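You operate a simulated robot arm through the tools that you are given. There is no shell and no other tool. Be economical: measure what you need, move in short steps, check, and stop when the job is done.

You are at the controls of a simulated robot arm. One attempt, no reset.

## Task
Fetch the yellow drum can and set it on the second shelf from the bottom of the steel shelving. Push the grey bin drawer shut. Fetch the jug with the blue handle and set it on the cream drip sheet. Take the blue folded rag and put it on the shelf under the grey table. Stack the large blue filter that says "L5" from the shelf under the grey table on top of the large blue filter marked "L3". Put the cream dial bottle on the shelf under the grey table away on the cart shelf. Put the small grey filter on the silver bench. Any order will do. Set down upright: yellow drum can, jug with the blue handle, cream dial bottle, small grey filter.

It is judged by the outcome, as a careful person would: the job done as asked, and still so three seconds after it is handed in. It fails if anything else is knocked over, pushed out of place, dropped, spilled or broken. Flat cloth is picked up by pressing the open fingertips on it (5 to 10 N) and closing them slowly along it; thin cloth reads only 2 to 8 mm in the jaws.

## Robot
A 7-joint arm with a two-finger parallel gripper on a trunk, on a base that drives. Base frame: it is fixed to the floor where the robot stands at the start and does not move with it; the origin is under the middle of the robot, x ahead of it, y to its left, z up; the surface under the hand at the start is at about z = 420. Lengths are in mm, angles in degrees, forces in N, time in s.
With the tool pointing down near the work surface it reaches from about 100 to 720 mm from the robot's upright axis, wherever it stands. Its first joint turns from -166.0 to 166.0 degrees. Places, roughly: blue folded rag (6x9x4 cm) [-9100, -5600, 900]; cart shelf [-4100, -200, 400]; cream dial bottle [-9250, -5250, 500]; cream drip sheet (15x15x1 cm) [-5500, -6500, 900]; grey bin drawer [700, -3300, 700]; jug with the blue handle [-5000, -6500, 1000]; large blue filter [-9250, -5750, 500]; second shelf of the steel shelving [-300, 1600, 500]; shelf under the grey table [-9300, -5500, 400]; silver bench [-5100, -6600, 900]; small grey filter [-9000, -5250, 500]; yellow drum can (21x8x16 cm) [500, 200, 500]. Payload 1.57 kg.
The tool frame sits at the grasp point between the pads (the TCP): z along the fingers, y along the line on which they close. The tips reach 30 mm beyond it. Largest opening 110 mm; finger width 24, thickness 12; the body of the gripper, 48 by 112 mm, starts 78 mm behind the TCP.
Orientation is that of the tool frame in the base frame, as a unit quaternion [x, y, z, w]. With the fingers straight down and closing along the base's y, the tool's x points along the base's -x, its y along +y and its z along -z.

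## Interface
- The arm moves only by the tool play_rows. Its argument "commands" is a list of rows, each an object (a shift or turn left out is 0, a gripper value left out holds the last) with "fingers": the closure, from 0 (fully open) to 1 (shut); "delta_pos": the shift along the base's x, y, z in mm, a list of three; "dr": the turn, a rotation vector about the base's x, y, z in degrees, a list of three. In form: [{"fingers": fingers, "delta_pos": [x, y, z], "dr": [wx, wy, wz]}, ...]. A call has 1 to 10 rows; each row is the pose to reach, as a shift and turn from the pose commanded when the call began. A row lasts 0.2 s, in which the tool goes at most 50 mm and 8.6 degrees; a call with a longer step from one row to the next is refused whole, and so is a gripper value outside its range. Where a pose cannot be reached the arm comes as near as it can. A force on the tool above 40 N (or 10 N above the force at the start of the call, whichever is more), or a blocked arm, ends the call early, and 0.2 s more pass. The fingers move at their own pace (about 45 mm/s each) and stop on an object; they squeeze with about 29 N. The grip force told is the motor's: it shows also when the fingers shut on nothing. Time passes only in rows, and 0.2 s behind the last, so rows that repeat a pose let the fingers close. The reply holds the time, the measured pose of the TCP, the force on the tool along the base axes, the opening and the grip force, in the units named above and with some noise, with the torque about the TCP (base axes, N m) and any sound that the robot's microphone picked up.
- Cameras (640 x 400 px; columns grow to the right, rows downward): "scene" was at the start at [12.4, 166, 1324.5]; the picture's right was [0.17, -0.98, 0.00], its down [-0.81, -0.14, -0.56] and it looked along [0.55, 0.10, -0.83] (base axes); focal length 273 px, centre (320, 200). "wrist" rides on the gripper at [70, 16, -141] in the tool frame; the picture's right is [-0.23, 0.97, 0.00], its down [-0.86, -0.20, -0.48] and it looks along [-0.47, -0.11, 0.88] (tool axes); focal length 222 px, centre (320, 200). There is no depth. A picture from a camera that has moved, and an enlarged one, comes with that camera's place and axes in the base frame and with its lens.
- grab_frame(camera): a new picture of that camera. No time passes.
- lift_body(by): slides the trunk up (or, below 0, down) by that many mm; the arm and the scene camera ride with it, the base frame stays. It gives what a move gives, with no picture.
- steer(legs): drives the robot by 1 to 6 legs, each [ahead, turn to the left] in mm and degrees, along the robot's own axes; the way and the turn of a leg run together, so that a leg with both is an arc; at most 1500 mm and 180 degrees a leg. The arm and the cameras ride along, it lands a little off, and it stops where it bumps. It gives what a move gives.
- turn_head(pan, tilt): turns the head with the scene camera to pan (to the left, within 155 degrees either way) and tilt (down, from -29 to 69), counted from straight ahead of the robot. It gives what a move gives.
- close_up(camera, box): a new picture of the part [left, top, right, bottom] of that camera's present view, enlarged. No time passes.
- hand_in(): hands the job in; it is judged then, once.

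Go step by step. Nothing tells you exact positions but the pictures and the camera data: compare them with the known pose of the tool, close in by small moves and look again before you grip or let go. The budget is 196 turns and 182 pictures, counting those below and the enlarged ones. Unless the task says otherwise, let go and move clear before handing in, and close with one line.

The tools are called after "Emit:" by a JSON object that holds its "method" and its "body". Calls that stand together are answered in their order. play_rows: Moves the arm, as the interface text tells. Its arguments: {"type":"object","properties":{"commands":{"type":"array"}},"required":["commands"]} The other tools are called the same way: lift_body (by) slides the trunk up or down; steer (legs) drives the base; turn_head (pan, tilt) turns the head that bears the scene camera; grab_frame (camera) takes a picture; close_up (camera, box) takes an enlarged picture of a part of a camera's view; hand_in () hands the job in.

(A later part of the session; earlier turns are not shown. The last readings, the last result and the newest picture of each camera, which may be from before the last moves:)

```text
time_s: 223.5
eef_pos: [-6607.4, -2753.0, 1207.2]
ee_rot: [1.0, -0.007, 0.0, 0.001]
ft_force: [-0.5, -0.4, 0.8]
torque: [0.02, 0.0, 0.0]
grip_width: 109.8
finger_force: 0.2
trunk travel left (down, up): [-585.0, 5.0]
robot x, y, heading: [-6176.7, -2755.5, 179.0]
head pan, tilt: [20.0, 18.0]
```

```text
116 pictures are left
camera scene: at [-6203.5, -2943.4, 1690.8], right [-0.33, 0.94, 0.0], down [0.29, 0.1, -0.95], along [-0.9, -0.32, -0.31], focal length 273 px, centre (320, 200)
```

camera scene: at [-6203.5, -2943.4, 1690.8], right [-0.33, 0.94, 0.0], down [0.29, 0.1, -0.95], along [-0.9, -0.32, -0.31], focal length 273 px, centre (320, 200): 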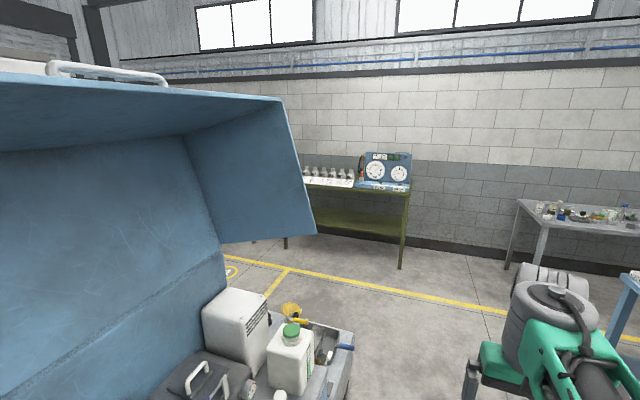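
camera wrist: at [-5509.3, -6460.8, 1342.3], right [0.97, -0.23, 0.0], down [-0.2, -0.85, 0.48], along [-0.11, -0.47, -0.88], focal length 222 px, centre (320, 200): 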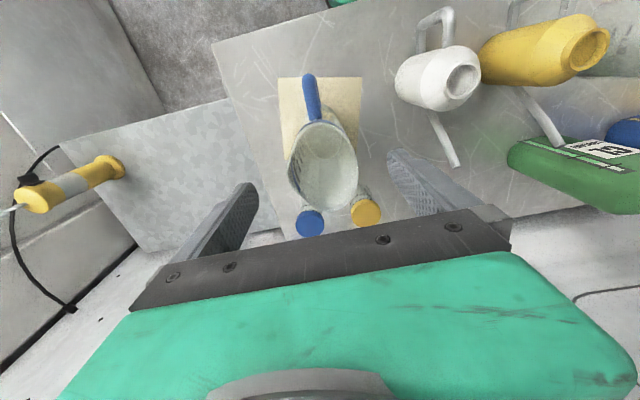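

Emit:
{"method": "steer", "body": {"legs": [[1450, 0]]}}

Emit:
{"method": "turn_head", "body": {"pan": 45, "tilt": 20}}

Emit:
{"method": "grab_frame", "body": {"camera": "scene"}}

```text
time_s: 230.7
eef_pos: [-8049.8, -2745.2, 1209.2]
ee_rot: [1.0, -0.004, -0.001, 0.001]
ft_force: [0.4, 0.1, 0.3]
torque: [0.03, 0.01, -0.01]
grip_width: 109.8
finger_force: 0.0
trunk travel left (down, up): [-585.0, 5.0]
robot x, y, heading: [-7622.8, -2744.8, 179.8]
head pan, tilt: [20.0, 18.0]
```

```text
time_s: 231.6
eef_pos: [-8049.5, -2745.8, 1207.7]
ee_rot: [1.0, -0.005, 0.0, 0.001]
ft_force: [0.0, -0.1, 0.5]
torque: [0.02, 0.04, -0.03]
grip_width: 110.0
finger_force: 0.1
trunk travel left (down, up): [-585.0, 5.0]
robot x, y, heading: [-7618.5, -2746.8, 179.7]
head pan, tilt: [45.0, 20.0]
```

```text
115 pictures are left
camera scene: at [-7623.2, -2966.6, 1687.6], right [-0.7, 0.71, 0.0], down [0.24, 0.24, -0.94], along [-0.67, -0.66, -0.34], focal length 273 px, centre (320, 200)
```

scene: 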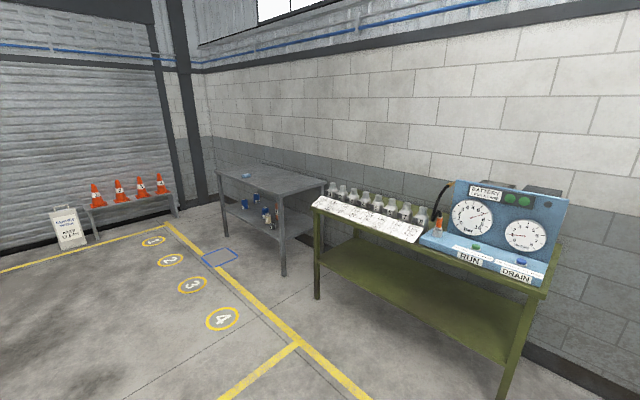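

The grey table is ahead-left, with a rag on top and items on its shelf. Zooming in.

Emit:
{"method": "close_up", "body": {"camera": "scene", "box": [200, 150, 340, 285]}}

```text
2.96 times, centred on (270, 218) of scene
camera zoom: at [-7623.2, -2966.6, 1687.6], right [-0.7, 0.71, 0.0], down [0.24, 0.24, -0.94], along [-0.67, -0.66, -0.34], focal length 808 px, centre (468, 148)
```

zoom: 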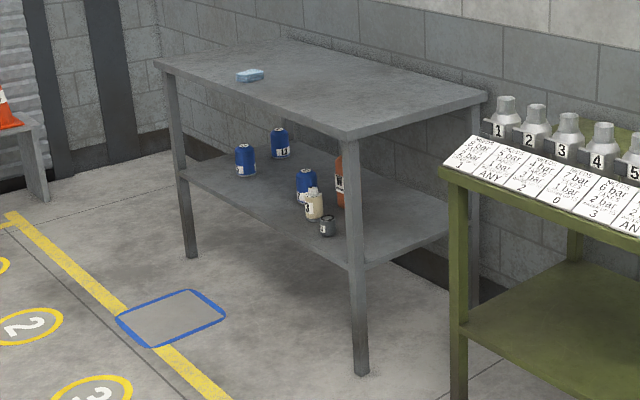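

Table front edge is at x≈-9000, y −4837…−6078. Driving round to stand in front of it, with the trunk lowered somewhat.

Emit:
{"method": "lift_body", "body": {"by": -200}}

Emit:
{"method": "steer", "body": {"legs": [[700, 0], [0, 90], [1400, 0], [1200, 0], [0, -90]]}}

Emit:
{"method": "turn_head", "body": {"pan": 0, "tilt": 35}}

Emit:
{"method": "grab_frame", "body": {"camera": "scene"}}

```text
time_s: 233.8
eef_pos: [-8049.1, -2745.5, 1007.7]
ee_rot: [1.0, -0.004, 0.0, 0.001]
ft_force: [0.2, 0.0, 0.5]
torque: [0.01, -0.01, -0.03]
grip_width: 109.9
finger_force: 0.0
trunk travel left (down, up): [-385.0, 205.0]
robot x, y, heading: [-7621.0, -2740.0, 179.7]
head pan, tilt: [45.0, 20.0]
```

```text
time_s: 257.5
eef_pos: [-8812.5, -5336.2, 1008.8]
ee_rot: [1.0, -0.005, 0.0, 0.001]
ft_force: [-0.4, -0.5, 0.9]
torque: [0.0, 0.0, 0.01]
grip_width: 109.9
finger_force: 0.1
trunk travel left (down, up): [-385.0, 205.0]
robot x, y, heading: [-8382.3, -5333.6, 179.5]
head pan, tilt: [45.0, 20.0]
```

```text
time_s: 258.6
eef_pos: [-8811.7, -5335.0, 1007.5]
ee_rot: [1.0, -0.006, -0.001, 0.001]
ft_force: [0.2, -0.6, 0.3]
torque: [-0.01, 0.02, -0.02]
grip_width: 110.1
finger_force: 0.0
trunk travel left (down, up): [-385.0, 205.0]
robot x, y, heading: [-8383.2, -5334.8, 179.4]
head pan, tilt: [0.0, 35.0]
```

```text
113 pictures are left
camera scene: at [-8408.1, -5492.1, 1463.7], right [0.01, 1.0, 0.0], down [0.57, 0.0, -0.82], along [-0.82, 0.01, -0.57], focal length 273 px, centre (320, 200)
```

scene: 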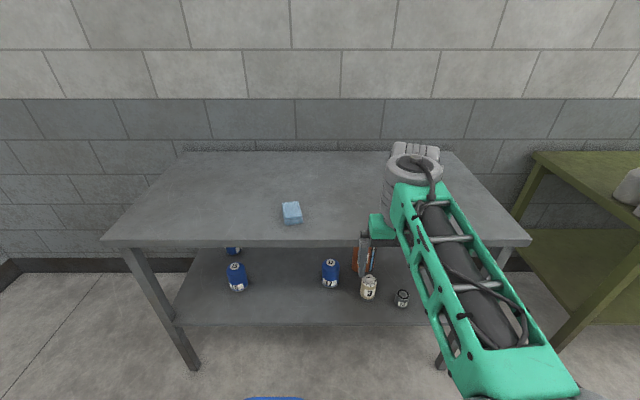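

Emit:
{"method": "close_up", "body": {"camera": "scene", "box": [200, 190, 420, 330]}}

```text
2.86 times, centred on (310, 260) of scene
camera zoom: at [-8408.1, -5492.1, 1463.7], right [0.01, 1.0, 0.0], down [0.57, 0.0, -0.82], along [-0.82, 0.01, -0.57], focal length 780 px, centre (349, 29)
```

zoom: 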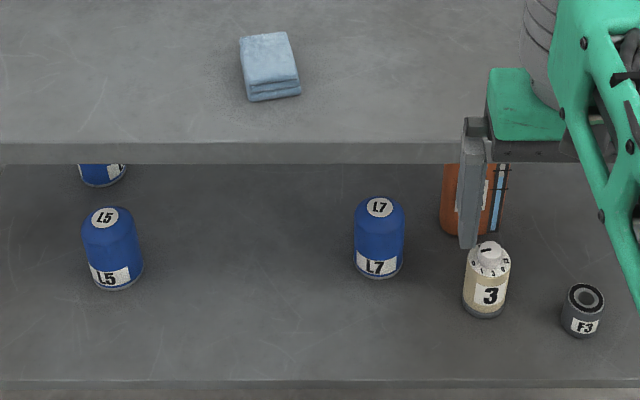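

I read L5 at (-9210,-5853), L7 (-9232,-5431), dial bottle (-9152,-5271), small grey F3 (-9121,-5128), another blue filter at (-9432,-5931); the rag at (-9119,-5574). I'll tilt the tool 45°, line up with the rag, and drive closer.

Emit:
{"method": "play_rows", "body": {"commands": [{"fingers": 0, "delta_pos": [-15, -34, 0], "dr": [0, 6.4, 0]}, {"delta_pos": [-30, -68, 0], "dr": [0, 12.8, 0]}, {"delta_pos": [-45, -102, 0], "dr": [0, 19.3, 0]}, {"delta_pos": [-60, -136, 0], "dr": [0, 25.7, 0]}, {"delta_pos": [-75, -170, 0], "dr": [0, 32.1, 0]}, {"delta_pos": [-90, -204, 0], "dr": [0, 38.5, 0]}, {"delta_pos": [-105, -239, 0], "dr": [0, 45, 0]}]}}

Emit:
{"method": "steer", "body": {"legs": [[200, 0.5]]}}

Emit:
{"method": "grab_frame", "body": {"camera": "wrist"}}

Emit:
{"method": "turn_head", "body": {"pan": 10, "tilt": 50}}

Emit:
{"method": "grab_frame", "body": {"camera": "scene"}}

```text
time_s: 259.5
eef_pos: [-8872.0, -5383.8, 997.7]
ee_rot: [0.983, -0.074, -0.166, -0.014]
ft_force: [0.6, 0.0, 0.2]
torque: [-0.03, 0.01, 0.04]
grip_width: 109.9
finger_force: 0.1
trunk travel left (down, up): [-385.0, 205.0]
robot x, y, heading: [-8381.2, -5333.6, 179.6]
head pan, tilt: [0.0, 35.0]
stopped in row 4: the arm was blocked; the commanded pose is now the measured one
```

```text
time_s: 261.1
eef_pos: [-9073.4, -5385.6, 999.2]
ee_rot: [0.983, -0.072, -0.167, -0.015]
ft_force: [0.4, 0.0, 0.2]
torque: [-0.03, 0.0, -0.04]
grip_width: 110.2
finger_force: 0.0
trunk travel left (down, up): [-385.0, 205.0]
robot x, y, heading: [-8581.7, -5340.1, 179.8]
head pan, tilt: [0.0, 35.0]
```

```text
111 pictures are left
camera wrist: at [-8964.7, -5419.2, 1108.9], right [-0.35, -0.93, 0.07], down [-0.61, 0.29, 0.73], along [-0.71, 0.22, -0.67], focal length 222 px, centre (320, 200)
```

wrist: 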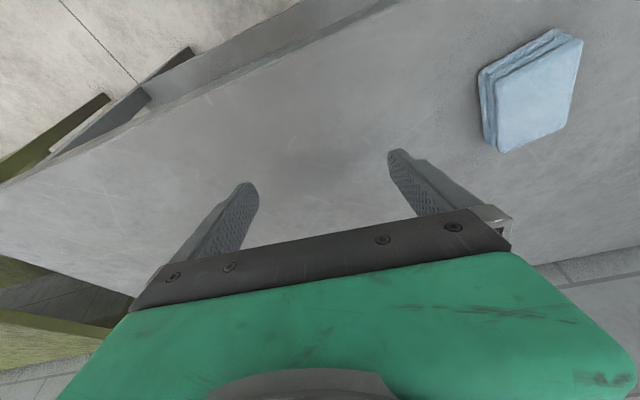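

```text
time_s: 261.9
eef_pos: [-9073.7, -5387.4, 999.3]
ee_rot: [0.983, -0.072, -0.166, -0.013]
ft_force: [-0.6, 0.1, -0.6]
torque: [-0.02, 0.02, 0.0]
grip_width: 109.9
finger_force: 0.1
trunk travel left (down, up): [-385.0, 205.0]
robot x, y, heading: [-8584.1, -5333.0, 179.7]
head pan, tilt: [10.0, 50.0]
```

```text
110 pictures are left
camera scene: at [-8597.3, -5504.4, 1442.1], right [-0.17, 0.99, 0.0], down [0.75, 0.13, -0.64], along [-0.63, -0.11, -0.77], focal length 273 px, centre (320, 200)
```

scene: 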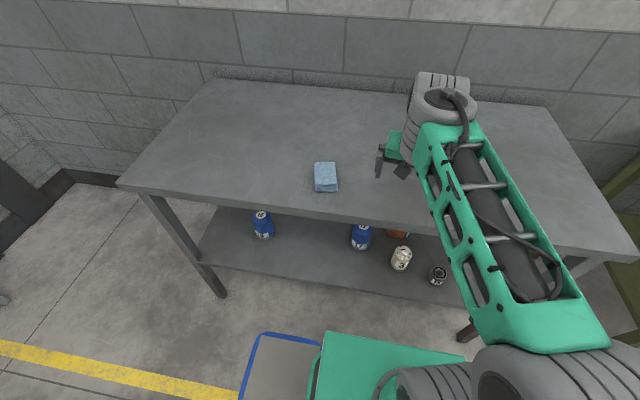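

The arm folds too tightly when tilted this high relative to the trunk. I'll raise the trunk 200 and bring the arm down while finishing the tilt over the rag.

Emit:
{"method": "lift_body", "body": {"by": 200}}

Emit:
{"method": "play_rows", "body": {"commands": [{"delta_pos": [0, 0, -45]}, {"delta_pos": [0, 0, -90], "dr": [0.2, 3, 1]}, {"delta_pos": [-5, -20, -130], "dr": [0.5, 7, 2.5]}, {"delta_pos": [-10, -50, -160], "dr": [0.8, 12, 4]}, {"delta_pos": [-20, -90, -180], "dr": [1.1, 17, 5.5]}, {"delta_pos": [-30, -130, -185], "dr": [1.4, 21, 7]}, {"delta_pos": [-40, -165, -185], "dr": [1.7, 25.8, 8.3]}, {"delta_pos": [-46, -188, -185], "dr": [1.7, 25.8, 8.3]}]}}

Emit:
{"method": "grab_frame", "body": {"camera": "wrist"}}

Emit:
{"method": "grab_frame", "body": {"camera": "scene"}}

```text
time_s: 264.0
eef_pos: [-9072.8, -5385.6, 1199.3]
ee_rot: [0.983, -0.071, -0.166, -0.014]
ft_force: [-0.2, 0.5, -0.1]
torque: [0.03, -0.05, -0.02]
grip_width: 110.1
finger_force: 0.1
trunk travel left (down, up): [-585.0, 5.0]
robot x, y, heading: [-8581.5, -5335.3, 179.8]
head pan, tilt: [10.0, 50.0]
```

```text
time_s: 265.8
eef_pos: [-9119.5, -5575.6, 1015.7]
ee_rot: [0.923, -0.001, -0.385, 0.0]
ft_force: [-0.4, 0.1, 0.5]
torque: [0.0, 0.01, -0.03]
grip_width: 110.0
finger_force: 0.1
trunk travel left (down, up): [-585.0, 5.0]
robot x, y, heading: [-8581.5, -5333.2, 179.6]
head pan, tilt: [10.0, 50.0]
```

```text
109 pictures are left
camera wrist: at [-8970.3, -5591.9, 1064.4], right [-0.16, -0.97, 0.16], down [-0.26, 0.2, 0.94], along [-0.95, 0.11, -0.29], focal length 222 px, centre (320, 200)
```

wrist: 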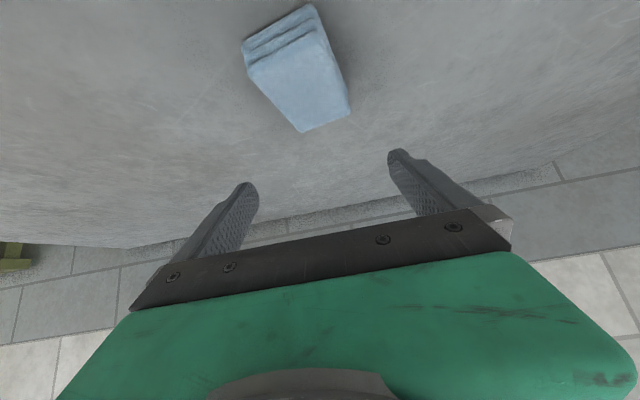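

```text
108 pictures are left
camera scene: at [-8597.4, -5504.9, 1641.9], right [-0.17, 0.99, 0.0], down [0.75, 0.13, -0.64], along [-0.63, -0.11, -0.77], focal length 273 px, centre (320, 200)
```

scene: 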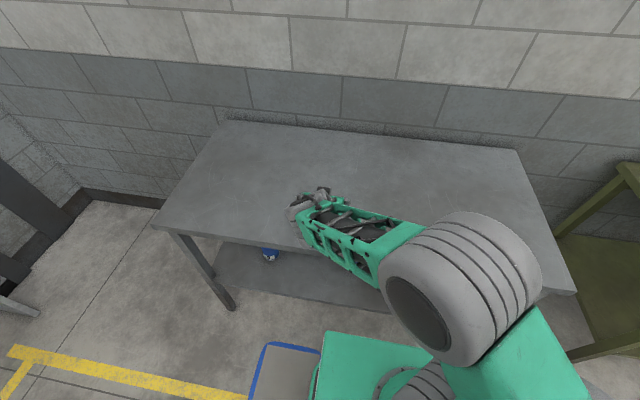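

Rag centre ≈ (-9108,-5581), rotated about 9°. I'll yaw to match and descend beside it.

Emit:
{"method": "play_rows", "body": {"commands": [{"delta_pos": [10, -6, -25], "dr": [0, 0, 5]}, {"delta_pos": [10, -6, -50], "dr": [0, 0, 9]}, {"delta_pos": [10, -6, -65], "dr": [0, 0, 9]}]}}

Emit:
{"method": "grab_frame", "body": {"camera": "wrist"}}

Emit:
{"method": "play_rows", "body": {"commands": [{"delta_pos": [0, 0, -6]}, {"delta_pos": [0, 0, -12]}, {"delta_pos": [0, 0, -15]}]}}

```text
time_s: 266.6
eef_pos: [-9110.2, -5579.8, 948.4]
ee_rot: [0.921, 0.073, -0.382, 0.031]
ft_force: [0.5, 0.8, -0.1]
torque: [-0.01, -0.03, -0.01]
grip_width: 110.3
finger_force: 0.2
trunk travel left (down, up): [-585.0, 5.0]
robot x, y, heading: [-8584.6, -5334.5, 179.8]
head pan, tilt: [10.0, 50.0]
```

```text
107 pictures are left
camera wrist: at [-8960.3, -5572.4, 999.1], right [0.0, -0.99, 0.16], down [-0.29, 0.16, 0.94], along [-0.96, -0.04, -0.29], focal length 222 px, centre (320, 200)
```

wrist: 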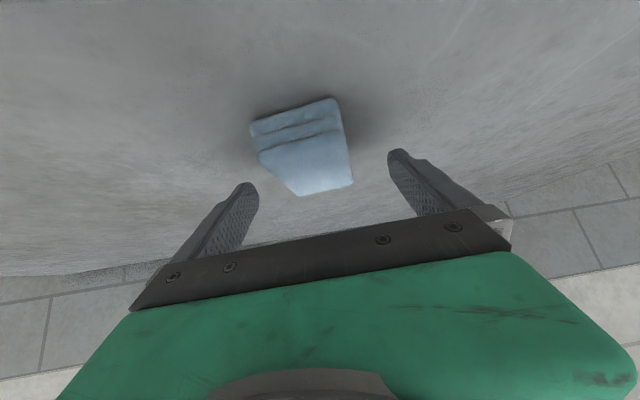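

```text
time_s: 267.4
eef_pos: [-9109.7, -5580.5, 934.3]
ee_rot: [0.921, 0.072, -0.382, 0.03]
ft_force: [-0.5, 0.2, 0.4]
torque: [0.03, 0.05, 0.02]
grip_width: 109.9
finger_force: 0.1
trunk travel left (down, up): [-585.0, 5.0]
robot x, y, heading: [-8581.5, -5338.0, 180.0]
head pan, tilt: [10.0, 50.0]
```

Emit:
{"method": "play_rows", "body": {"commands": [{"delta_pos": [10, 1, -2]}, {"delta_pos": [10, 1, -2], "fingers": 0.3}, {"delta_pos": [10, 1, -2], "fingers": 0.5}, {"delta_pos": [10, 1, -2], "fingers": 0.7}, {"delta_pos": [10, 1, -2], "fingers": 0.85}, {"delta_pos": [10, 1, -2], "fingers": 1}, {"delta_pos": [10, 1, -2], "fingers": 1}]}}

Emit:
{"method": "play_rows", "body": {"commands": [{"delta_pos": [0, 0, 10]}, {"delta_pos": [0, 0, 30]}, {"delta_pos": [0, 0, 50]}]}}

Emit:
{"method": "grab_frame", "body": {"camera": "wrist"}}

```text
time_s: 269.0
eef_pos: [-9099.2, -5579.4, 931.7]
ee_rot: [0.92, 0.073, -0.383, 0.031]
ft_force: [-1.1, 0.2, 0.2]
torque: [0.04, 0.02, -0.02]
grip_width: 59.2
finger_force: 29.4
trunk travel left (down, up): [-585.0, 5.0]
robot x, y, heading: [-8586.1, -5331.7, 180.0]
head pan, tilt: [10.0, 50.0]
```

```text
time_s: 269.8
eef_pos: [-9100.0, -5579.2, 982.5]
ee_rot: [0.921, 0.074, -0.382, 0.031]
ft_force: [0.0, 0.6, -1.1]
torque: [0.0, -0.02, 0.0]
grip_width: 59.3
finger_force: 28.6
trunk travel left (down, up): [-585.0, 5.0]
robot x, y, heading: [-8584.7, -5338.7, 179.9]
head pan, tilt: [10.0, 50.0]
```

```text
106 pictures are left
camera wrist: at [-8949.6, -5572.8, 1031.7], right [-0.01, -0.99, 0.16], down [-0.29, 0.16, 0.94], along [-0.96, -0.04, -0.29], focal length 222 px, centre (320, 200)
```

wrist: 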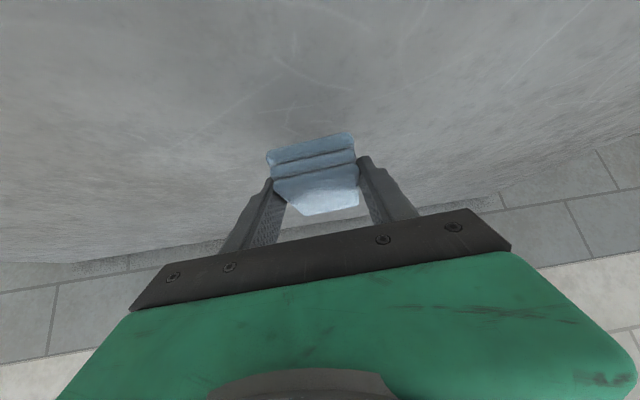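

The rag is held. Backing off from the table and lowering the trunk to shelf height.

Emit:
{"method": "steer", "body": {"legs": [[-320, 0]]}}

Emit:
{"method": "lift_body", "body": {"by": -490}}

Emit:
{"method": "turn_head", "body": {"pan": 5, "tilt": 30}}

Emit:
{"method": "grab_frame", "body": {"camera": "scene"}}

Emit:
{"method": "grab_frame", "body": {"camera": "wrist"}}

```text
time_s: 271.9
eef_pos: [-8779.8, -5580.4, 982.6]
ee_rot: [0.921, 0.073, -0.382, 0.03]
ft_force: [-0.1, -0.1, -0.9]
torque: [-0.04, -0.03, -0.01]
grip_width: 59.3
finger_force: 29.7
trunk travel left (down, up): [-585.0, 5.0]
robot x, y, heading: [-8261.1, -5333.8, 179.5]
head pan, tilt: [10.0, 50.0]
```

```text
refused: -490 is not a number from -400 to 400
```

```text
time_s: 272.8
eef_pos: [-8780.5, -5579.7, 981.9]
ee_rot: [0.921, 0.071, -0.383, 0.03]
ft_force: [0.2, 0.4, -0.7]
torque: [-0.01, 0.0, -0.01]
grip_width: 59.1
finger_force: 29.3
trunk travel left (down, up): [-585.0, 5.0]
robot x, y, heading: [-8262.2, -5332.9, 179.9]
head pan, tilt: [5.0, 30.0]
```

```text
105 pictures are left
camera scene: at [-8292.2, -5500.1, 1671.4], right [-0.08, 1.0, 0.0], down [0.5, 0.04, -0.87], along [-0.86, -0.07, -0.5], focal length 273 px, centre (320, 200)
```

scene: 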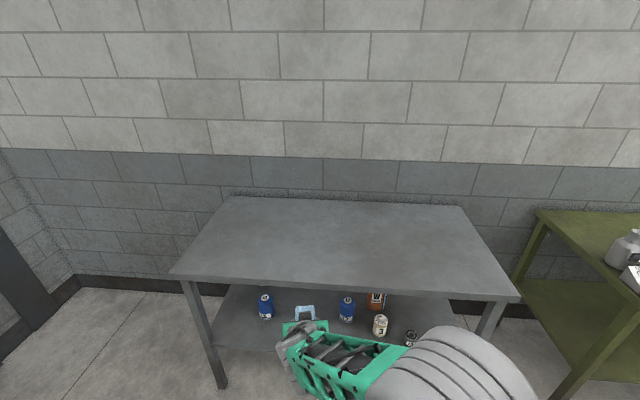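

```text
104 pictures are left
camera wrist: at [-8630.7, -5573.6, 1031.7], right [-0.01, -0.99, 0.16], down [-0.29, 0.16, 0.94], along [-0.96, -0.04, -0.29], focal length 222 px, centre (320, 200)
```

wrist: 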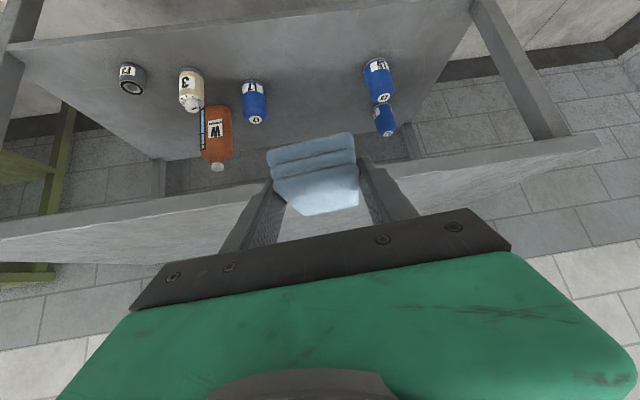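

Lowering the trunk in two steps, then looking under the table.

Emit:
{"method": "lift_body", "body": {"by": -350}}

Emit:
{"method": "lift_body", "body": {"by": -145}}

Emit:
{"method": "grab_frame", "body": {"camera": "scene"}}

Emit:
{"method": "grab_frame", "body": {"camera": "wrist"}}

```text
time_s: 276.2
eef_pos: [-8780.1, -5579.9, 632.6]
ee_rot: [0.921, 0.072, -0.382, 0.03]
ft_force: [0.3, 0.4, -1.1]
torque: [0.02, 0.03, 0.01]
grip_width: 59.4
finger_force: 29.0
trunk travel left (down, up): [-235.0, 355.0]
robot x, y, heading: [-8261.5, -5337.3, 179.9]
head pan, tilt: [5.0, 30.0]
```

```text
time_s: 277.9
eef_pos: [-8779.2, -5580.1, 487.5]
ee_rot: [0.921, 0.071, -0.382, 0.03]
ft_force: [-0.8, 0.1, -0.6]
torque: [0.01, -0.01, 0.01]
grip_width: 59.1
finger_force: 28.6
trunk travel left (down, up): [-90.0, 500.0]
robot x, y, heading: [-8263.0, -5336.1, 179.7]
head pan, tilt: [5.0, 30.0]
```

```text
103 pictures are left
camera scene: at [-8292.2, -5500.1, 1176.5], right [-0.08, 1.0, 0.0], down [0.5, 0.04, -0.87], along [-0.86, -0.07, -0.5], focal length 273 px, centre (320, 200)
```

scene: 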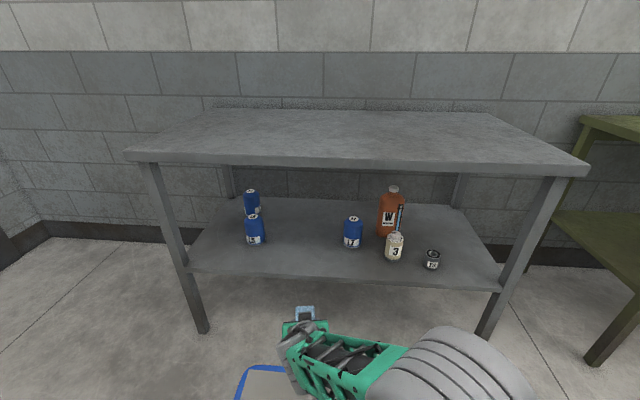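

```text
102 pictures are left
camera wrist: at [-8630.7, -5573.6, 536.8], right [-0.01, -0.99, 0.16], down [-0.29, 0.16, 0.94], along [-0.96, -0.04, -0.29], focal length 222 px, centre (320, 200)
```

wrist: 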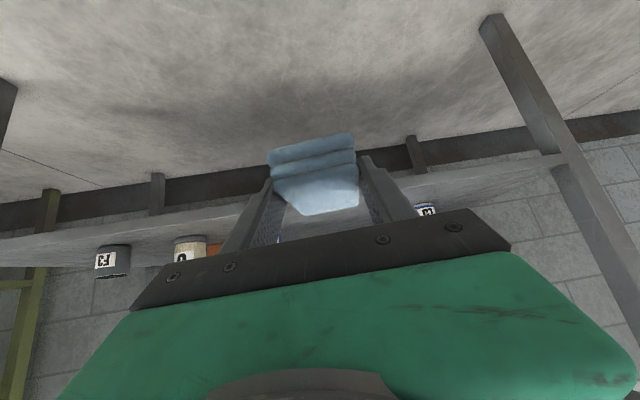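

Now slide under the table at y≈-5580 (free spot between L5 and L7).

Emit:
{"method": "steer", "body": {"legs": [[330, 0]]}}

Emit:
{"method": "grab_frame", "body": {"camera": "wrist"}}

Emit:
{"method": "grab_frame", "body": {"camera": "scene"}}

```text
time_s: 280.1
eef_pos: [-9108.7, -5580.7, 487.1]
ee_rot: [0.921, 0.074, -0.382, 0.03]
ft_force: [0.1, 0.2, -0.7]
torque: [-0.01, 0.01, -0.02]
grip_width: 59.2
finger_force: 29.0
trunk travel left (down, up): [-90.0, 500.0]
robot x, y, heading: [-8591.4, -5336.9, 179.7]
head pan, tilt: [5.0, 30.0]
```

```text
101 pictures are left
camera wrist: at [-8959.1, -5573.9, 536.7], right [0.0, -0.99, 0.16], down [-0.29, 0.15, 0.94], along [-0.96, -0.04, -0.29], focal length 222 px, centre (320, 200)
```

wrist: 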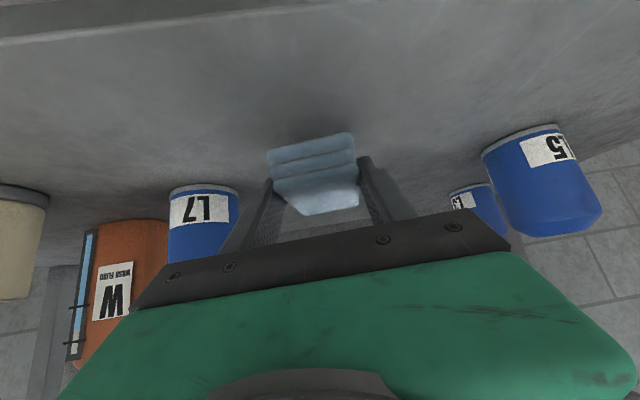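

```text
100 pictures are left
camera scene: at [-8620.9, -5499.3, 1176.5], right [-0.09, 1.0, 0.0], down [0.5, 0.04, -0.87], along [-0.86, -0.07, -0.5], focal length 273 px, centre (320, 200)
```

scene: 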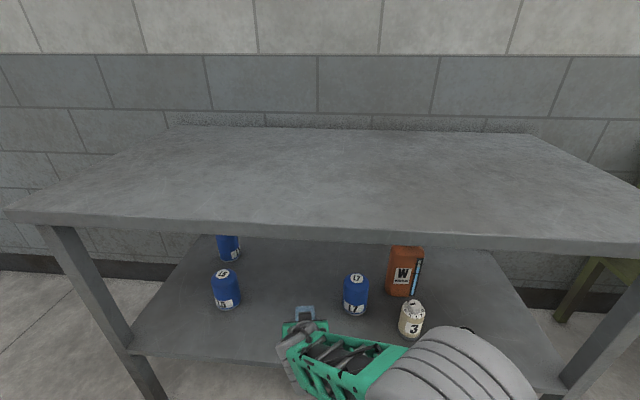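

Emit:
{"method": "play_rows", "body": {"commands": [{"delta_pos": [-15, 0, -15]}, {"delta_pos": [-20, 0, -30]}]}}

Emit:
{"method": "play_rows", "body": {"commands": [{"delta_pos": [0, 0, -4]}, {"delta_pos": [0, 0, -8]}, {"delta_pos": [0, 0, -12]}]}}

```text
time_s: 280.7
eef_pos: [-9130.6, -5581.7, 454.2]
ee_rot: [0.921, 0.073, -0.382, 0.03]
ft_force: [0.0, -0.4, -0.2]
torque: [-0.03, -0.01, 0.02]
grip_width: 59.2
finger_force: 28.8
trunk travel left (down, up): [-90.0, 500.0]
robot x, y, heading: [-8595.5, -5335.6, 180.1]
head pan, tilt: [5.0, 30.0]
```

```text
time_s: 281.5
eef_pos: [-9131.4, -5581.9, 451.3]
ee_rot: [0.919, 0.072, -0.387, 0.032]
ft_force: [11.6, 3.5, 34.1]
torque: [0.29, -0.44, -0.05]
grip_width: 59.2
finger_force: 29.0
trunk travel left (down, up): [-90.0, 500.0]
robot x, y, heading: [-8593.1, -5337.0, 180.2]
head pan, tilt: [5.0, 30.0]
```

Contact: the shelf top is at z≈420. Easing up, releasing, and backing out.

Emit:
{"method": "play_rows", "body": {"commands": [{"delta_pos": [0, 0, 9]}, {"delta_pos": [0, 0, 9], "fingers": 0.35}, {"delta_pos": [0, 0, 9], "fingers": 0.1}, {"delta_pos": [0, 0, 9], "fingers": 0}, {"delta_pos": [0, 0, 9], "fingers": 0}, {"delta_pos": [15, 1, 25]}, {"delta_pos": [45, 3, 55]}, {"delta_pos": [75, 5, 80]}]}}

Emit:
{"method": "grab_frame", "body": {"camera": "wrist"}}

```text
time_s: 283.3
eef_pos: [-9054.3, -5574.8, 523.6]
ee_rot: [0.921, 0.074, -0.382, 0.031]
ft_force: [-1.6, 0.3, 0.2]
torque: [0.0, 0.0, -0.02]
grip_width: 109.9
finger_force: 0.0
trunk travel left (down, up): [-90.0, 500.0]
robot x, y, heading: [-8597.8, -5335.7, 180.1]
head pan, tilt: [5.0, 30.0]
```

```text
99 pictures are left
camera wrist: at [-8903.7, -5568.2, 574.0], right [0.0, -0.99, 0.16], down [-0.29, 0.15, 0.94], along [-0.96, -0.04, -0.29], focal length 222 px, centre (320, 200)
```

wrist: 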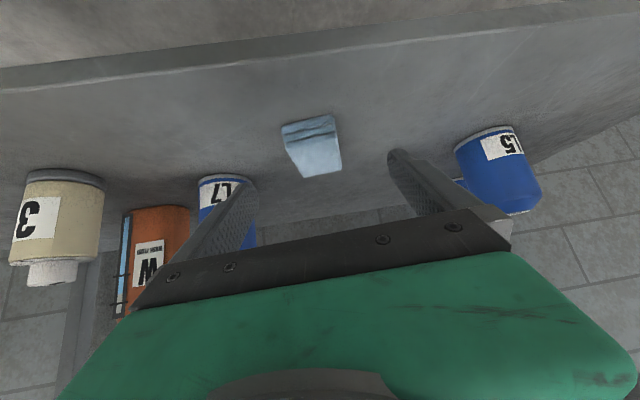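

Rag lies flat on the shelf. Now identify the filter behind L5.

Emit:
{"method": "close_up", "body": {"camera": "wrist", "box": [400, 100, 560, 240]}}

Emit:
{"method": "close_up", "body": {"camera": "scene", "box": [190, 210, 390, 340]}}

```text
2.86 times, centred on (480, 170) of wrist
camera zoom: at [-8903.7, -5568.2, 574.0], right [0.0, -0.99, 0.16], down [-0.29, 0.15, 0.94], along [-0.96, -0.04, -0.29], focal length 635 px, centre (-137, 286)
```

zoom: 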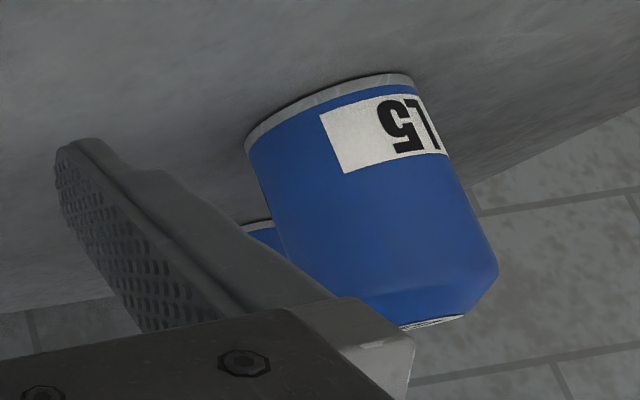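

```text
3.08 times, centred on (290, 275) of scene
camera zoom: at [-8621.1, -5499.4, 1176.4], right [-0.09, 1.0, 0.0], down [0.5, 0.04, -0.87], along [-0.86, -0.07, -0.5], focal length 840 px, centre (412, -31)
```

zoom: 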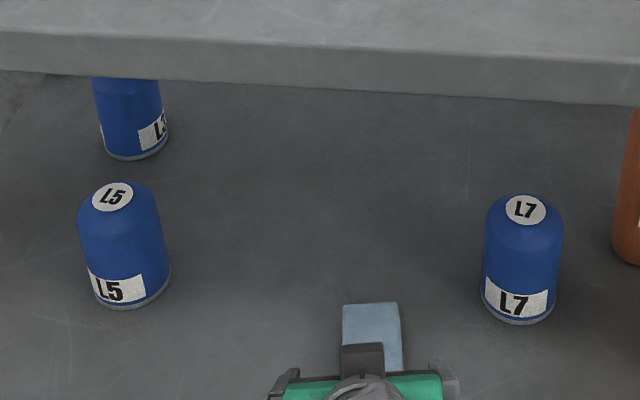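

The rear one reads L3; L5 stands at ≈(-9210,-5852), L3 at ≈(-9415,-5930), both about Ø85 × 130. I'll back out and shift sideways to stand in front of them.

Emit:
{"method": "steer", "body": {"legs": [[-450, 0], [0, 90], [370, 0], [0, -90]]}}

Emit:
{"method": "grab_frame", "body": {"camera": "scene"}}

```text
time_s: 295.6
eef_pos: [-8615.0, -5945.0, 523.8]
ee_rot: [0.921, 0.068, -0.382, 0.028]
ft_force: [0.0, -0.6, -0.4]
torque: [0.02, 0.0, -0.01]
grip_width: 109.8
finger_force: 0.1
trunk travel left (down, up): [-90.0, 500.0]
robot x, y, heading: [-8149.3, -5711.3, 179.2]
head pan, tilt: [5.0, 30.0]
```

```text
96 pictures are left
camera scene: at [-8181.4, -5873.1, 1176.5], right [-0.08, 1.0, 0.0], down [0.5, 0.04, -0.87], along [-0.86, -0.07, -0.5], focal length 273 px, centre (320, 200)
```

scene: 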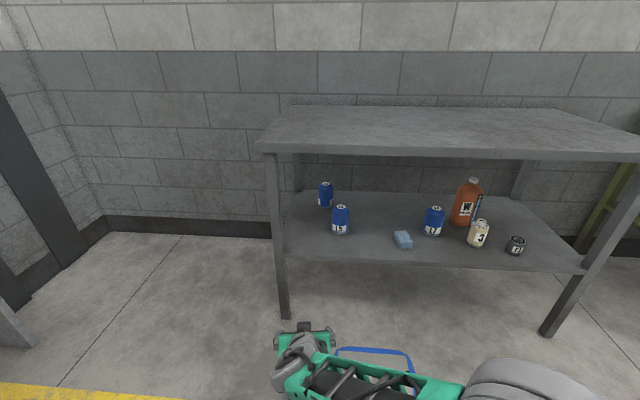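

Emit:
{"method": "close_up", "body": {"camera": "scene", "box": [250, 160, 410, 280]}}

```text
3.33 times, centred on (330, 220) of scene
camera zoom: at [-8181.4, -5873.1, 1176.5], right [-0.08, 1.0, 0.0], down [0.5, 0.04, -0.87], along [-0.86, -0.07, -0.5], focal length 910 px, centre (287, 133)
```

zoom: 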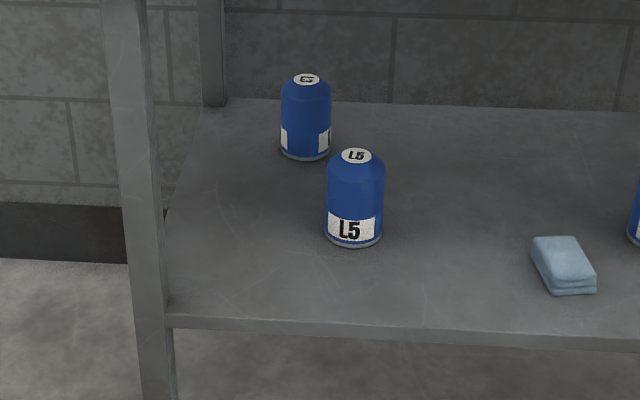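

Refined: L5 (-9209,-5859), L3 (-9428,-5940), tops z≈550. Now I'll flatten the tool to 75° from vertical and line up with L5.

Emit:
{"method": "play_rows", "body": {"commands": [{"fingers": 0, "delta_pos": [-19, 17, 5], "dr": [-0.4, 6, -1.7]}, {"delta_pos": [-38, 34, 10], "dr": [-0.9, 12, -3.3]}, {"delta_pos": [-57, 51, 10], "dr": [-1.3, 18, -5]}, {"delta_pos": [-76, 69, 5], "dr": [-1.8, 24, -6.6]}, {"delta_pos": [-94, 86, 0], "dr": [-2.2, 30.1, -8.3]}]}}

Emit:
{"method": "grab_frame", "body": {"camera": "wrist"}}

Emit:
{"method": "turn_head", "body": {"pan": 5, "tilt": 50}}

Emit:
{"method": "grab_frame", "body": {"camera": "scene"}}

```text
time_s: 296.8
eef_pos: [-8709.4, -5859.6, 525.7]
ee_rot: [0.791, 0.0, -0.612, 0.0]
ft_force: [0.1, -0.4, -0.3]
torque: [0.01, -0.01, 0.01]
grip_width: 110.1
finger_force: 0.0
trunk travel left (down, up): [-90.0, 500.0]
robot x, y, heading: [-8150.4, -5708.1, 179.5]
head pan, tilt: [5.0, 30.0]
```

```text
94 pictures are left
camera wrist: at [-8555.3, -5876.2, 492.7], right [-0.06, -0.97, 0.22], down [0.25, 0.2, 0.95], along [-0.97, 0.11, 0.23], focal length 222 px, centre (320, 200)
```

wrist: 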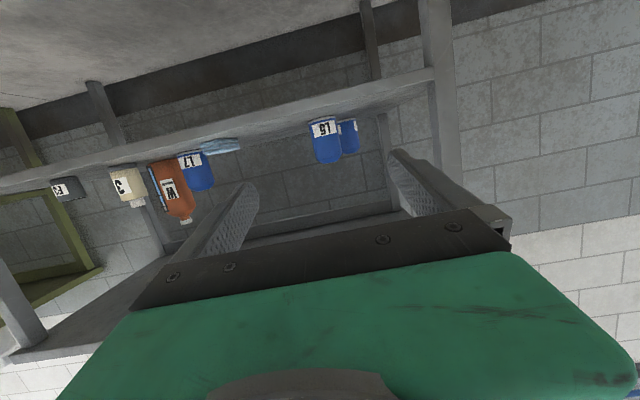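

```text
time_s: 297.6
eef_pos: [-8709.8, -5860.4, 524.9]
ee_rot: [0.792, 0.0, -0.61, 0.0]
ft_force: [0.5, 0.1, -0.9]
torque: [0.0, 0.0, 0.0]
grip_width: 110.1
finger_force: 0.1
trunk travel left (down, up): [-90.0, 500.0]
robot x, y, heading: [-8153.2, -5708.2, 179.2]
head pan, tilt: [5.0, 50.0]
```

```text
93 pictures are left
camera scene: at [-8168.1, -5872.1, 1147.0], right [-0.08, 1.0, 0.0], down [0.76, 0.06, -0.64], along [-0.64, -0.05, -0.77], focal length 273 px, centre (320, 200)
```

scene: 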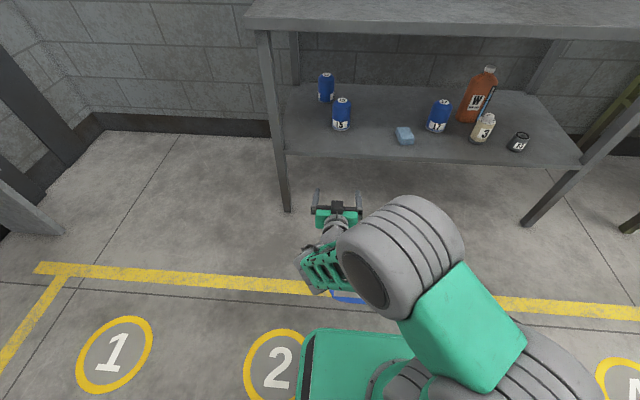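

Tool is level with L5. Driving forward 400, then a fine check.

Emit:
{"method": "steer", "body": {"legs": [[400, 0.6]]}}

Emit:
{"method": "grab_frame", "body": {"camera": "wrist"}}

Emit:
{"method": "grab_frame", "body": {"camera": "scene"}}

```text
time_s: 300.1
eef_pos: [-9113.7, -5866.8, 524.8]
ee_rot: [0.792, 0.006, -0.61, 0.004]
ft_force: [0.3, 1.3, 0.2]
torque: [0.01, 0.02, 0.01]
grip_width: 109.9
finger_force: 0.1
trunk travel left (down, up): [-90.0, 500.0]
robot x, y, heading: [-8557.1, -5708.5, -180.0]
head pan, tilt: [5.0, 50.0]
```

```text
92 pictures are left
camera wrist: at [-8959.7, -5880.7, 492.5], right [-0.04, -0.97, 0.22], down [0.24, 0.2, 0.95], along [-0.97, 0.09, 0.23], focal length 222 px, centre (320, 200)
```

wrist: 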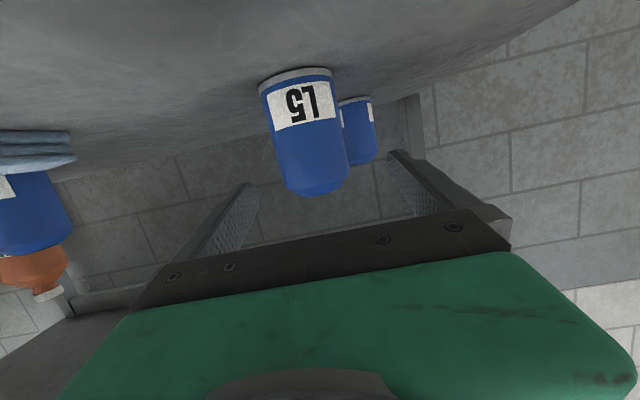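

```text
91 pictures are left
camera scene: at [-8572.8, -5870.7, 1147.0], right [-0.09, 1.0, 0.0], down [0.76, 0.07, -0.64], along [-0.64, -0.06, -0.77], focal length 273 px, centre (320, 200)
```

scene: 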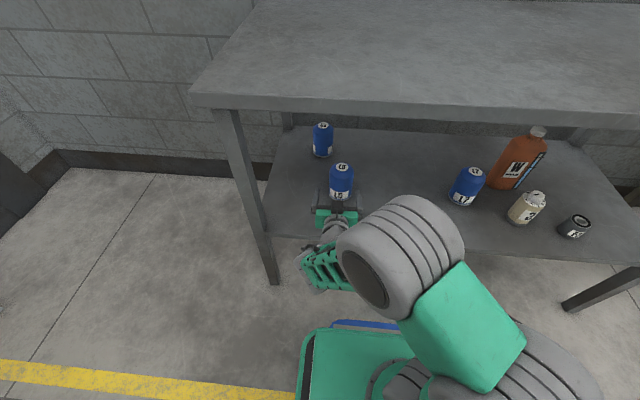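

Emit:
{"method": "play_rows", "body": {"commands": [{"delta_pos": [-20, 5, -12]}, {"delta_pos": [-45, 5, -20]}, {"delta_pos": [-70, 5, -20]}, {"delta_pos": [-92, 5, -20]}]}}

Emit:
{"method": "grab_frame", "body": {"camera": "wrist"}}

Emit:
{"method": "grab_frame", "body": {"camera": "scene"}}

```text
time_s: 301.1
eef_pos: [-9205.0, -5861.1, 504.7]
ee_rot: [0.792, 0.006, -0.61, 0.004]
ft_force: [0.1, 0.2, 0.3]
torque: [0.02, 0.01, 0.02]
grip_width: 109.8
finger_force: 0.0
trunk travel left (down, up): [-90.0, 500.0]
robot x, y, heading: [-8559.5, -5705.1, -180.0]
head pan, tilt: [5.0, 50.0]
```

```text
90 pictures are left
camera wrist: at [-9051.3, -5875.5, 472.0], right [-0.04, -0.97, 0.22], down [0.24, 0.2, 0.95], along [-0.97, 0.09, 0.23], focal length 222 px, centre (320, 200)
```

wrist: 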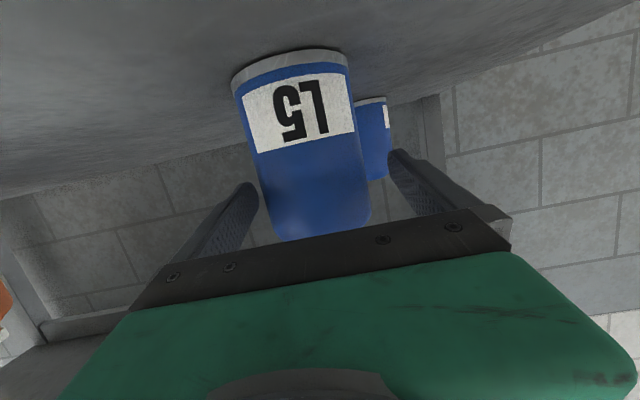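

```text
89 pictures are left
camera scene: at [-8572.7, -5870.8, 1147.0], right [-0.09, 1.0, 0.0], down [0.76, 0.07, -0.64], along [-0.64, -0.06, -0.77], focal length 273 px, centre (320, 200)
```

scene: 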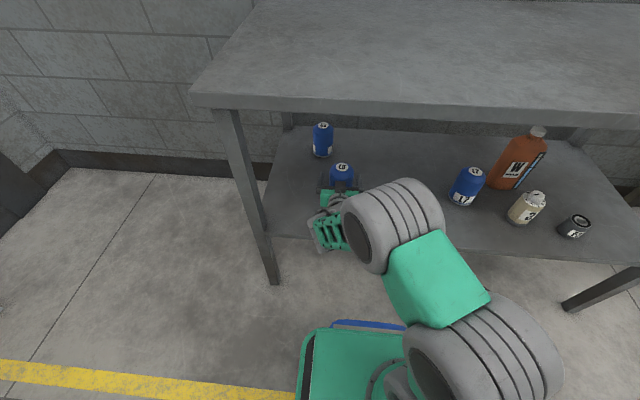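

Emit:
{"method": "play_rows", "body": {"commands": [{"delta_pos": [-4, 2, 0]}, {"delta_pos": [-4, 2, 0], "fingers": 0.2}, {"delta_pos": [-4, 2, 0], "fingers": 0.4}, {"delta_pos": [-4, 2, 0], "fingers": 0.7}, {"delta_pos": [-4, 2, 0], "fingers": 1}, {"delta_pos": [-4, 2, 0], "fingers": 1}]}}

Emit:
{"method": "play_rows", "body": {"commands": [{"delta_pos": [0, 0, 10]}, {"delta_pos": [0, 0, 25]}]}}

Emit:
{"method": "grab_frame", "body": {"camera": "wrist"}}

```text
time_s: 302.5
eef_pos: [-9209.3, -5858.4, 503.7]
ee_rot: [0.792, 0.007, -0.611, 0.005]
ft_force: [0.1, 1.6, 0.9]
torque: [-0.01, 0.01, -0.04]
grip_width: 78.3
finger_force: 29.0
trunk travel left (down, up): [-90.0, 500.0]
robot x, y, heading: [-8560.4, -5707.1, -179.9]
head pan, tilt: [5.0, 50.0]
```

```text
time_s: 303.1
eef_pos: [-9209.2, -5861.0, 528.2]
ee_rot: [0.793, 0.007, -0.61, 0.005]
ft_force: [-0.9, -0.3, -3.8]
torque: [0.01, -0.03, 0.01]
grip_width: 78.5
finger_force: 29.4
trunk travel left (down, up): [-90.0, 500.0]
robot x, y, heading: [-8558.4, -5709.2, -179.8]
head pan, tilt: [5.0, 50.0]
```

```text
88 pictures are left
camera wrist: at [-9055.0, -5874.8, 496.7], right [-0.04, -0.97, 0.22], down [0.24, 0.2, 0.95], along [-0.97, 0.09, 0.23], focal length 222 px, centre (320, 200)
```

wrist: 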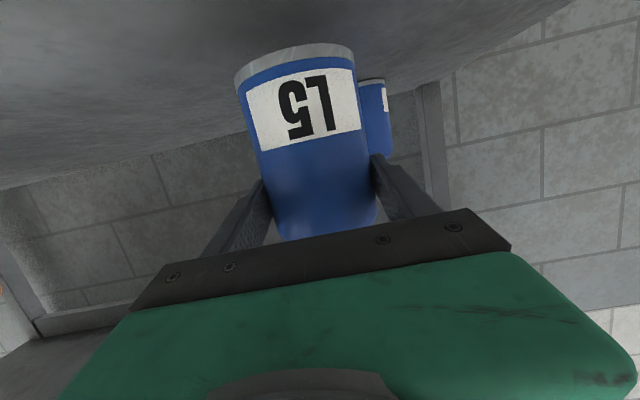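

L5 is held (≈3.8 N). Raising it to pass above L3, then checking clearances under the table top.

Emit:
{"method": "play_rows", "body": {"commands": [{"delta_pos": [0, 0, 30]}, {"delta_pos": [0, 0, 60]}, {"delta_pos": [0, 0, 90]}, {"delta_pos": [0, 0, 122]}]}}

Emit:
{"method": "grab_frame", "body": {"camera": "scene"}}

Emit:
{"method": "grab_frame", "body": {"camera": "wrist"}}

```text
time_s: 304.1
eef_pos: [-9211.6, -5860.4, 652.8]
ee_rot: [0.792, 0.007, -0.61, 0.005]
ft_force: [0.6, 0.0, -4.7]
torque: [0.01, -0.04, 0.02]
grip_width: 78.5
finger_force: 29.2
trunk travel left (down, up): [-90.0, 500.0]
robot x, y, heading: [-8559.1, -5705.8, -179.9]
head pan, tilt: [5.0, 50.0]
```

```text
87 pictures are left
camera scene: at [-8573.3, -5870.9, 1146.9], right [-0.09, 1.0, 0.0], down [0.76, 0.07, -0.64], along [-0.64, -0.06, -0.77], focal length 273 px, centre (320, 200)
```

scene: 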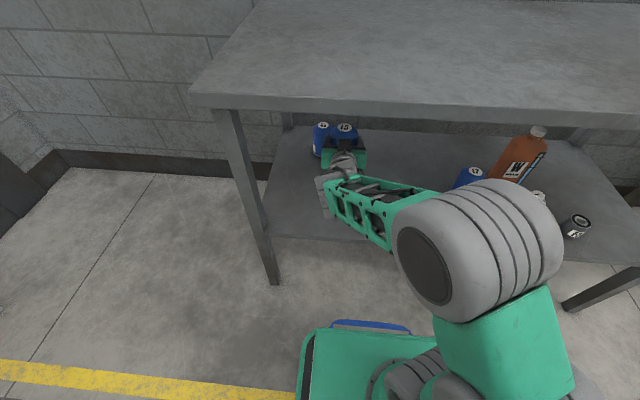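

```text
86 pictures are left
camera wrist: at [-9056.2, -5873.9, 621.4], right [-0.04, -0.97, 0.22], down [0.24, 0.2, 0.95], along [-0.97, 0.09, 0.22], focal length 222 px, centre (320, 200)
```

wrist: 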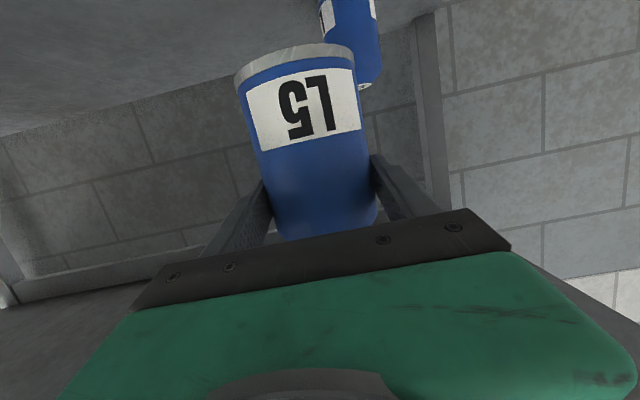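

Both match: L5 axis is at the TCP; L3 is ≈215 further in and 83 left, i.e. (-9425,-5943). I'll drive 110 forward with the can well above, then check.

Emit:
{"method": "steer", "body": {"legs": [[110, 0]]}}

Emit:
{"method": "play_rows", "body": {"commands": [{"delta_pos": [0, -25, 5]}, {"delta_pos": [-10, -50, 5]}, {"delta_pos": [-20, -78, 5]}]}}

Emit:
{"method": "grab_frame", "body": {"camera": "scene"}}

Emit:
{"method": "grab_frame", "body": {"camera": "wrist"}}

```text
time_s: 305.3
eef_pos: [-9319.1, -5860.7, 654.1]
ee_rot: [0.792, 0.007, -0.61, 0.005]
ft_force: [0.7, 0.4, -4.4]
torque: [-0.03, -0.07, 0.0]
grip_width: 78.1
finger_force: 28.9
trunk travel left (down, up): [-90.0, 500.0]
robot x, y, heading: [-8671.6, -5711.8, -179.6]
head pan, tilt: [5.0, 50.0]
```

```text
time_s: 306.1
eef_pos: [-9340.6, -5938.3, 659.5]
ee_rot: [0.793, 0.006, -0.61, 0.004]
ft_force: [-2.1, -0.3, -3.4]
torque: [-0.02, -0.06, 0.02]
grip_width: 78.4
finger_force: 28.7
trunk travel left (down, up): [-90.0, 500.0]
robot x, y, heading: [-8669.4, -5706.9, -179.8]
head pan, tilt: [5.0, 50.0]
```

```text
85 pictures are left
camera scene: at [-8682.4, -5871.1, 1147.0], right [-0.09, 1.0, 0.0], down [0.76, 0.07, -0.64], along [-0.64, -0.06, -0.77], focal length 273 px, centre (320, 200)
```

scene: 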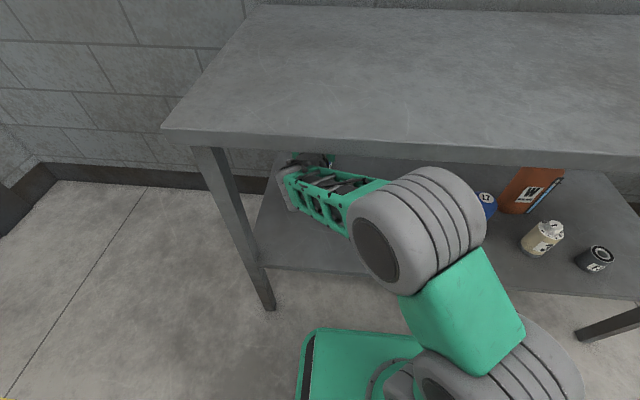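

```text
84 pictures are left
camera wrist: at [-9186.2, -5952.5, 626.7], right [-0.04, -0.97, 0.22], down [0.24, 0.2, 0.95], along [-0.97, 0.09, 0.23], focal length 222 px, centre (320, 200)
```

wrist: 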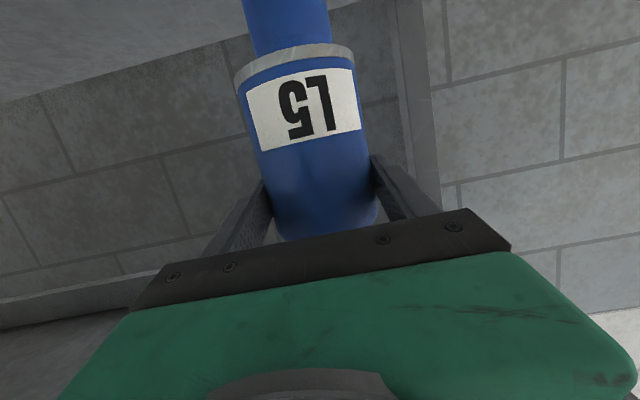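

Emit:
{"method": "play_rows", "body": {"commands": [{"delta_pos": [-20, -2, 0]}, {"delta_pos": [-40, -3, 0]}, {"delta_pos": [-55, -4, 0]}]}}

Emit:
{"method": "grab_frame", "body": {"camera": "scene"}}

Emit:
{"method": "grab_frame", "body": {"camera": "wrist"}}

```text
time_s: 306.9
eef_pos: [-9397.0, -5941.8, 655.9]
ee_rot: [0.792, 0.007, -0.61, 0.005]
ft_force: [0.2, 0.2, -4.7]
torque: [0.03, -0.04, 0.04]
grip_width: 78.4
finger_force: 28.8
trunk travel left (down, up): [-90.0, 500.0]
robot x, y, heading: [-8667.9, -5713.1, -179.6]
head pan, tilt: [5.0, 50.0]
```

```text
83 pictures are left
camera scene: at [-8682.4, -5871.3, 1146.9], right [-0.09, 1.0, 0.0], down [0.76, 0.07, -0.64], along [-0.64, -0.06, -0.77], focal length 273 px, centre (320, 200)
```

scene: 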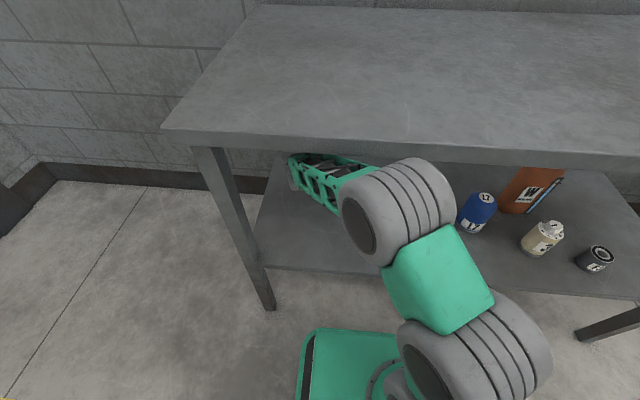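

```text
82 pictures are left
camera wrist: at [-9242.2, -5956.3, 624.4], right [-0.04, -0.97, 0.22], down [0.24, 0.2, 0.95], along [-0.97, 0.09, 0.23], focal length 222 px, centre (320, 200)
```

wrist: 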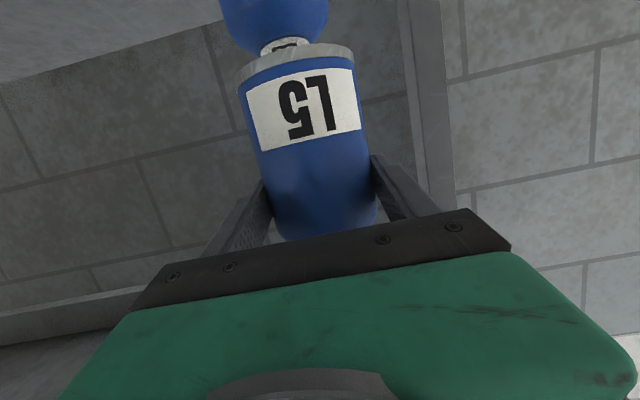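

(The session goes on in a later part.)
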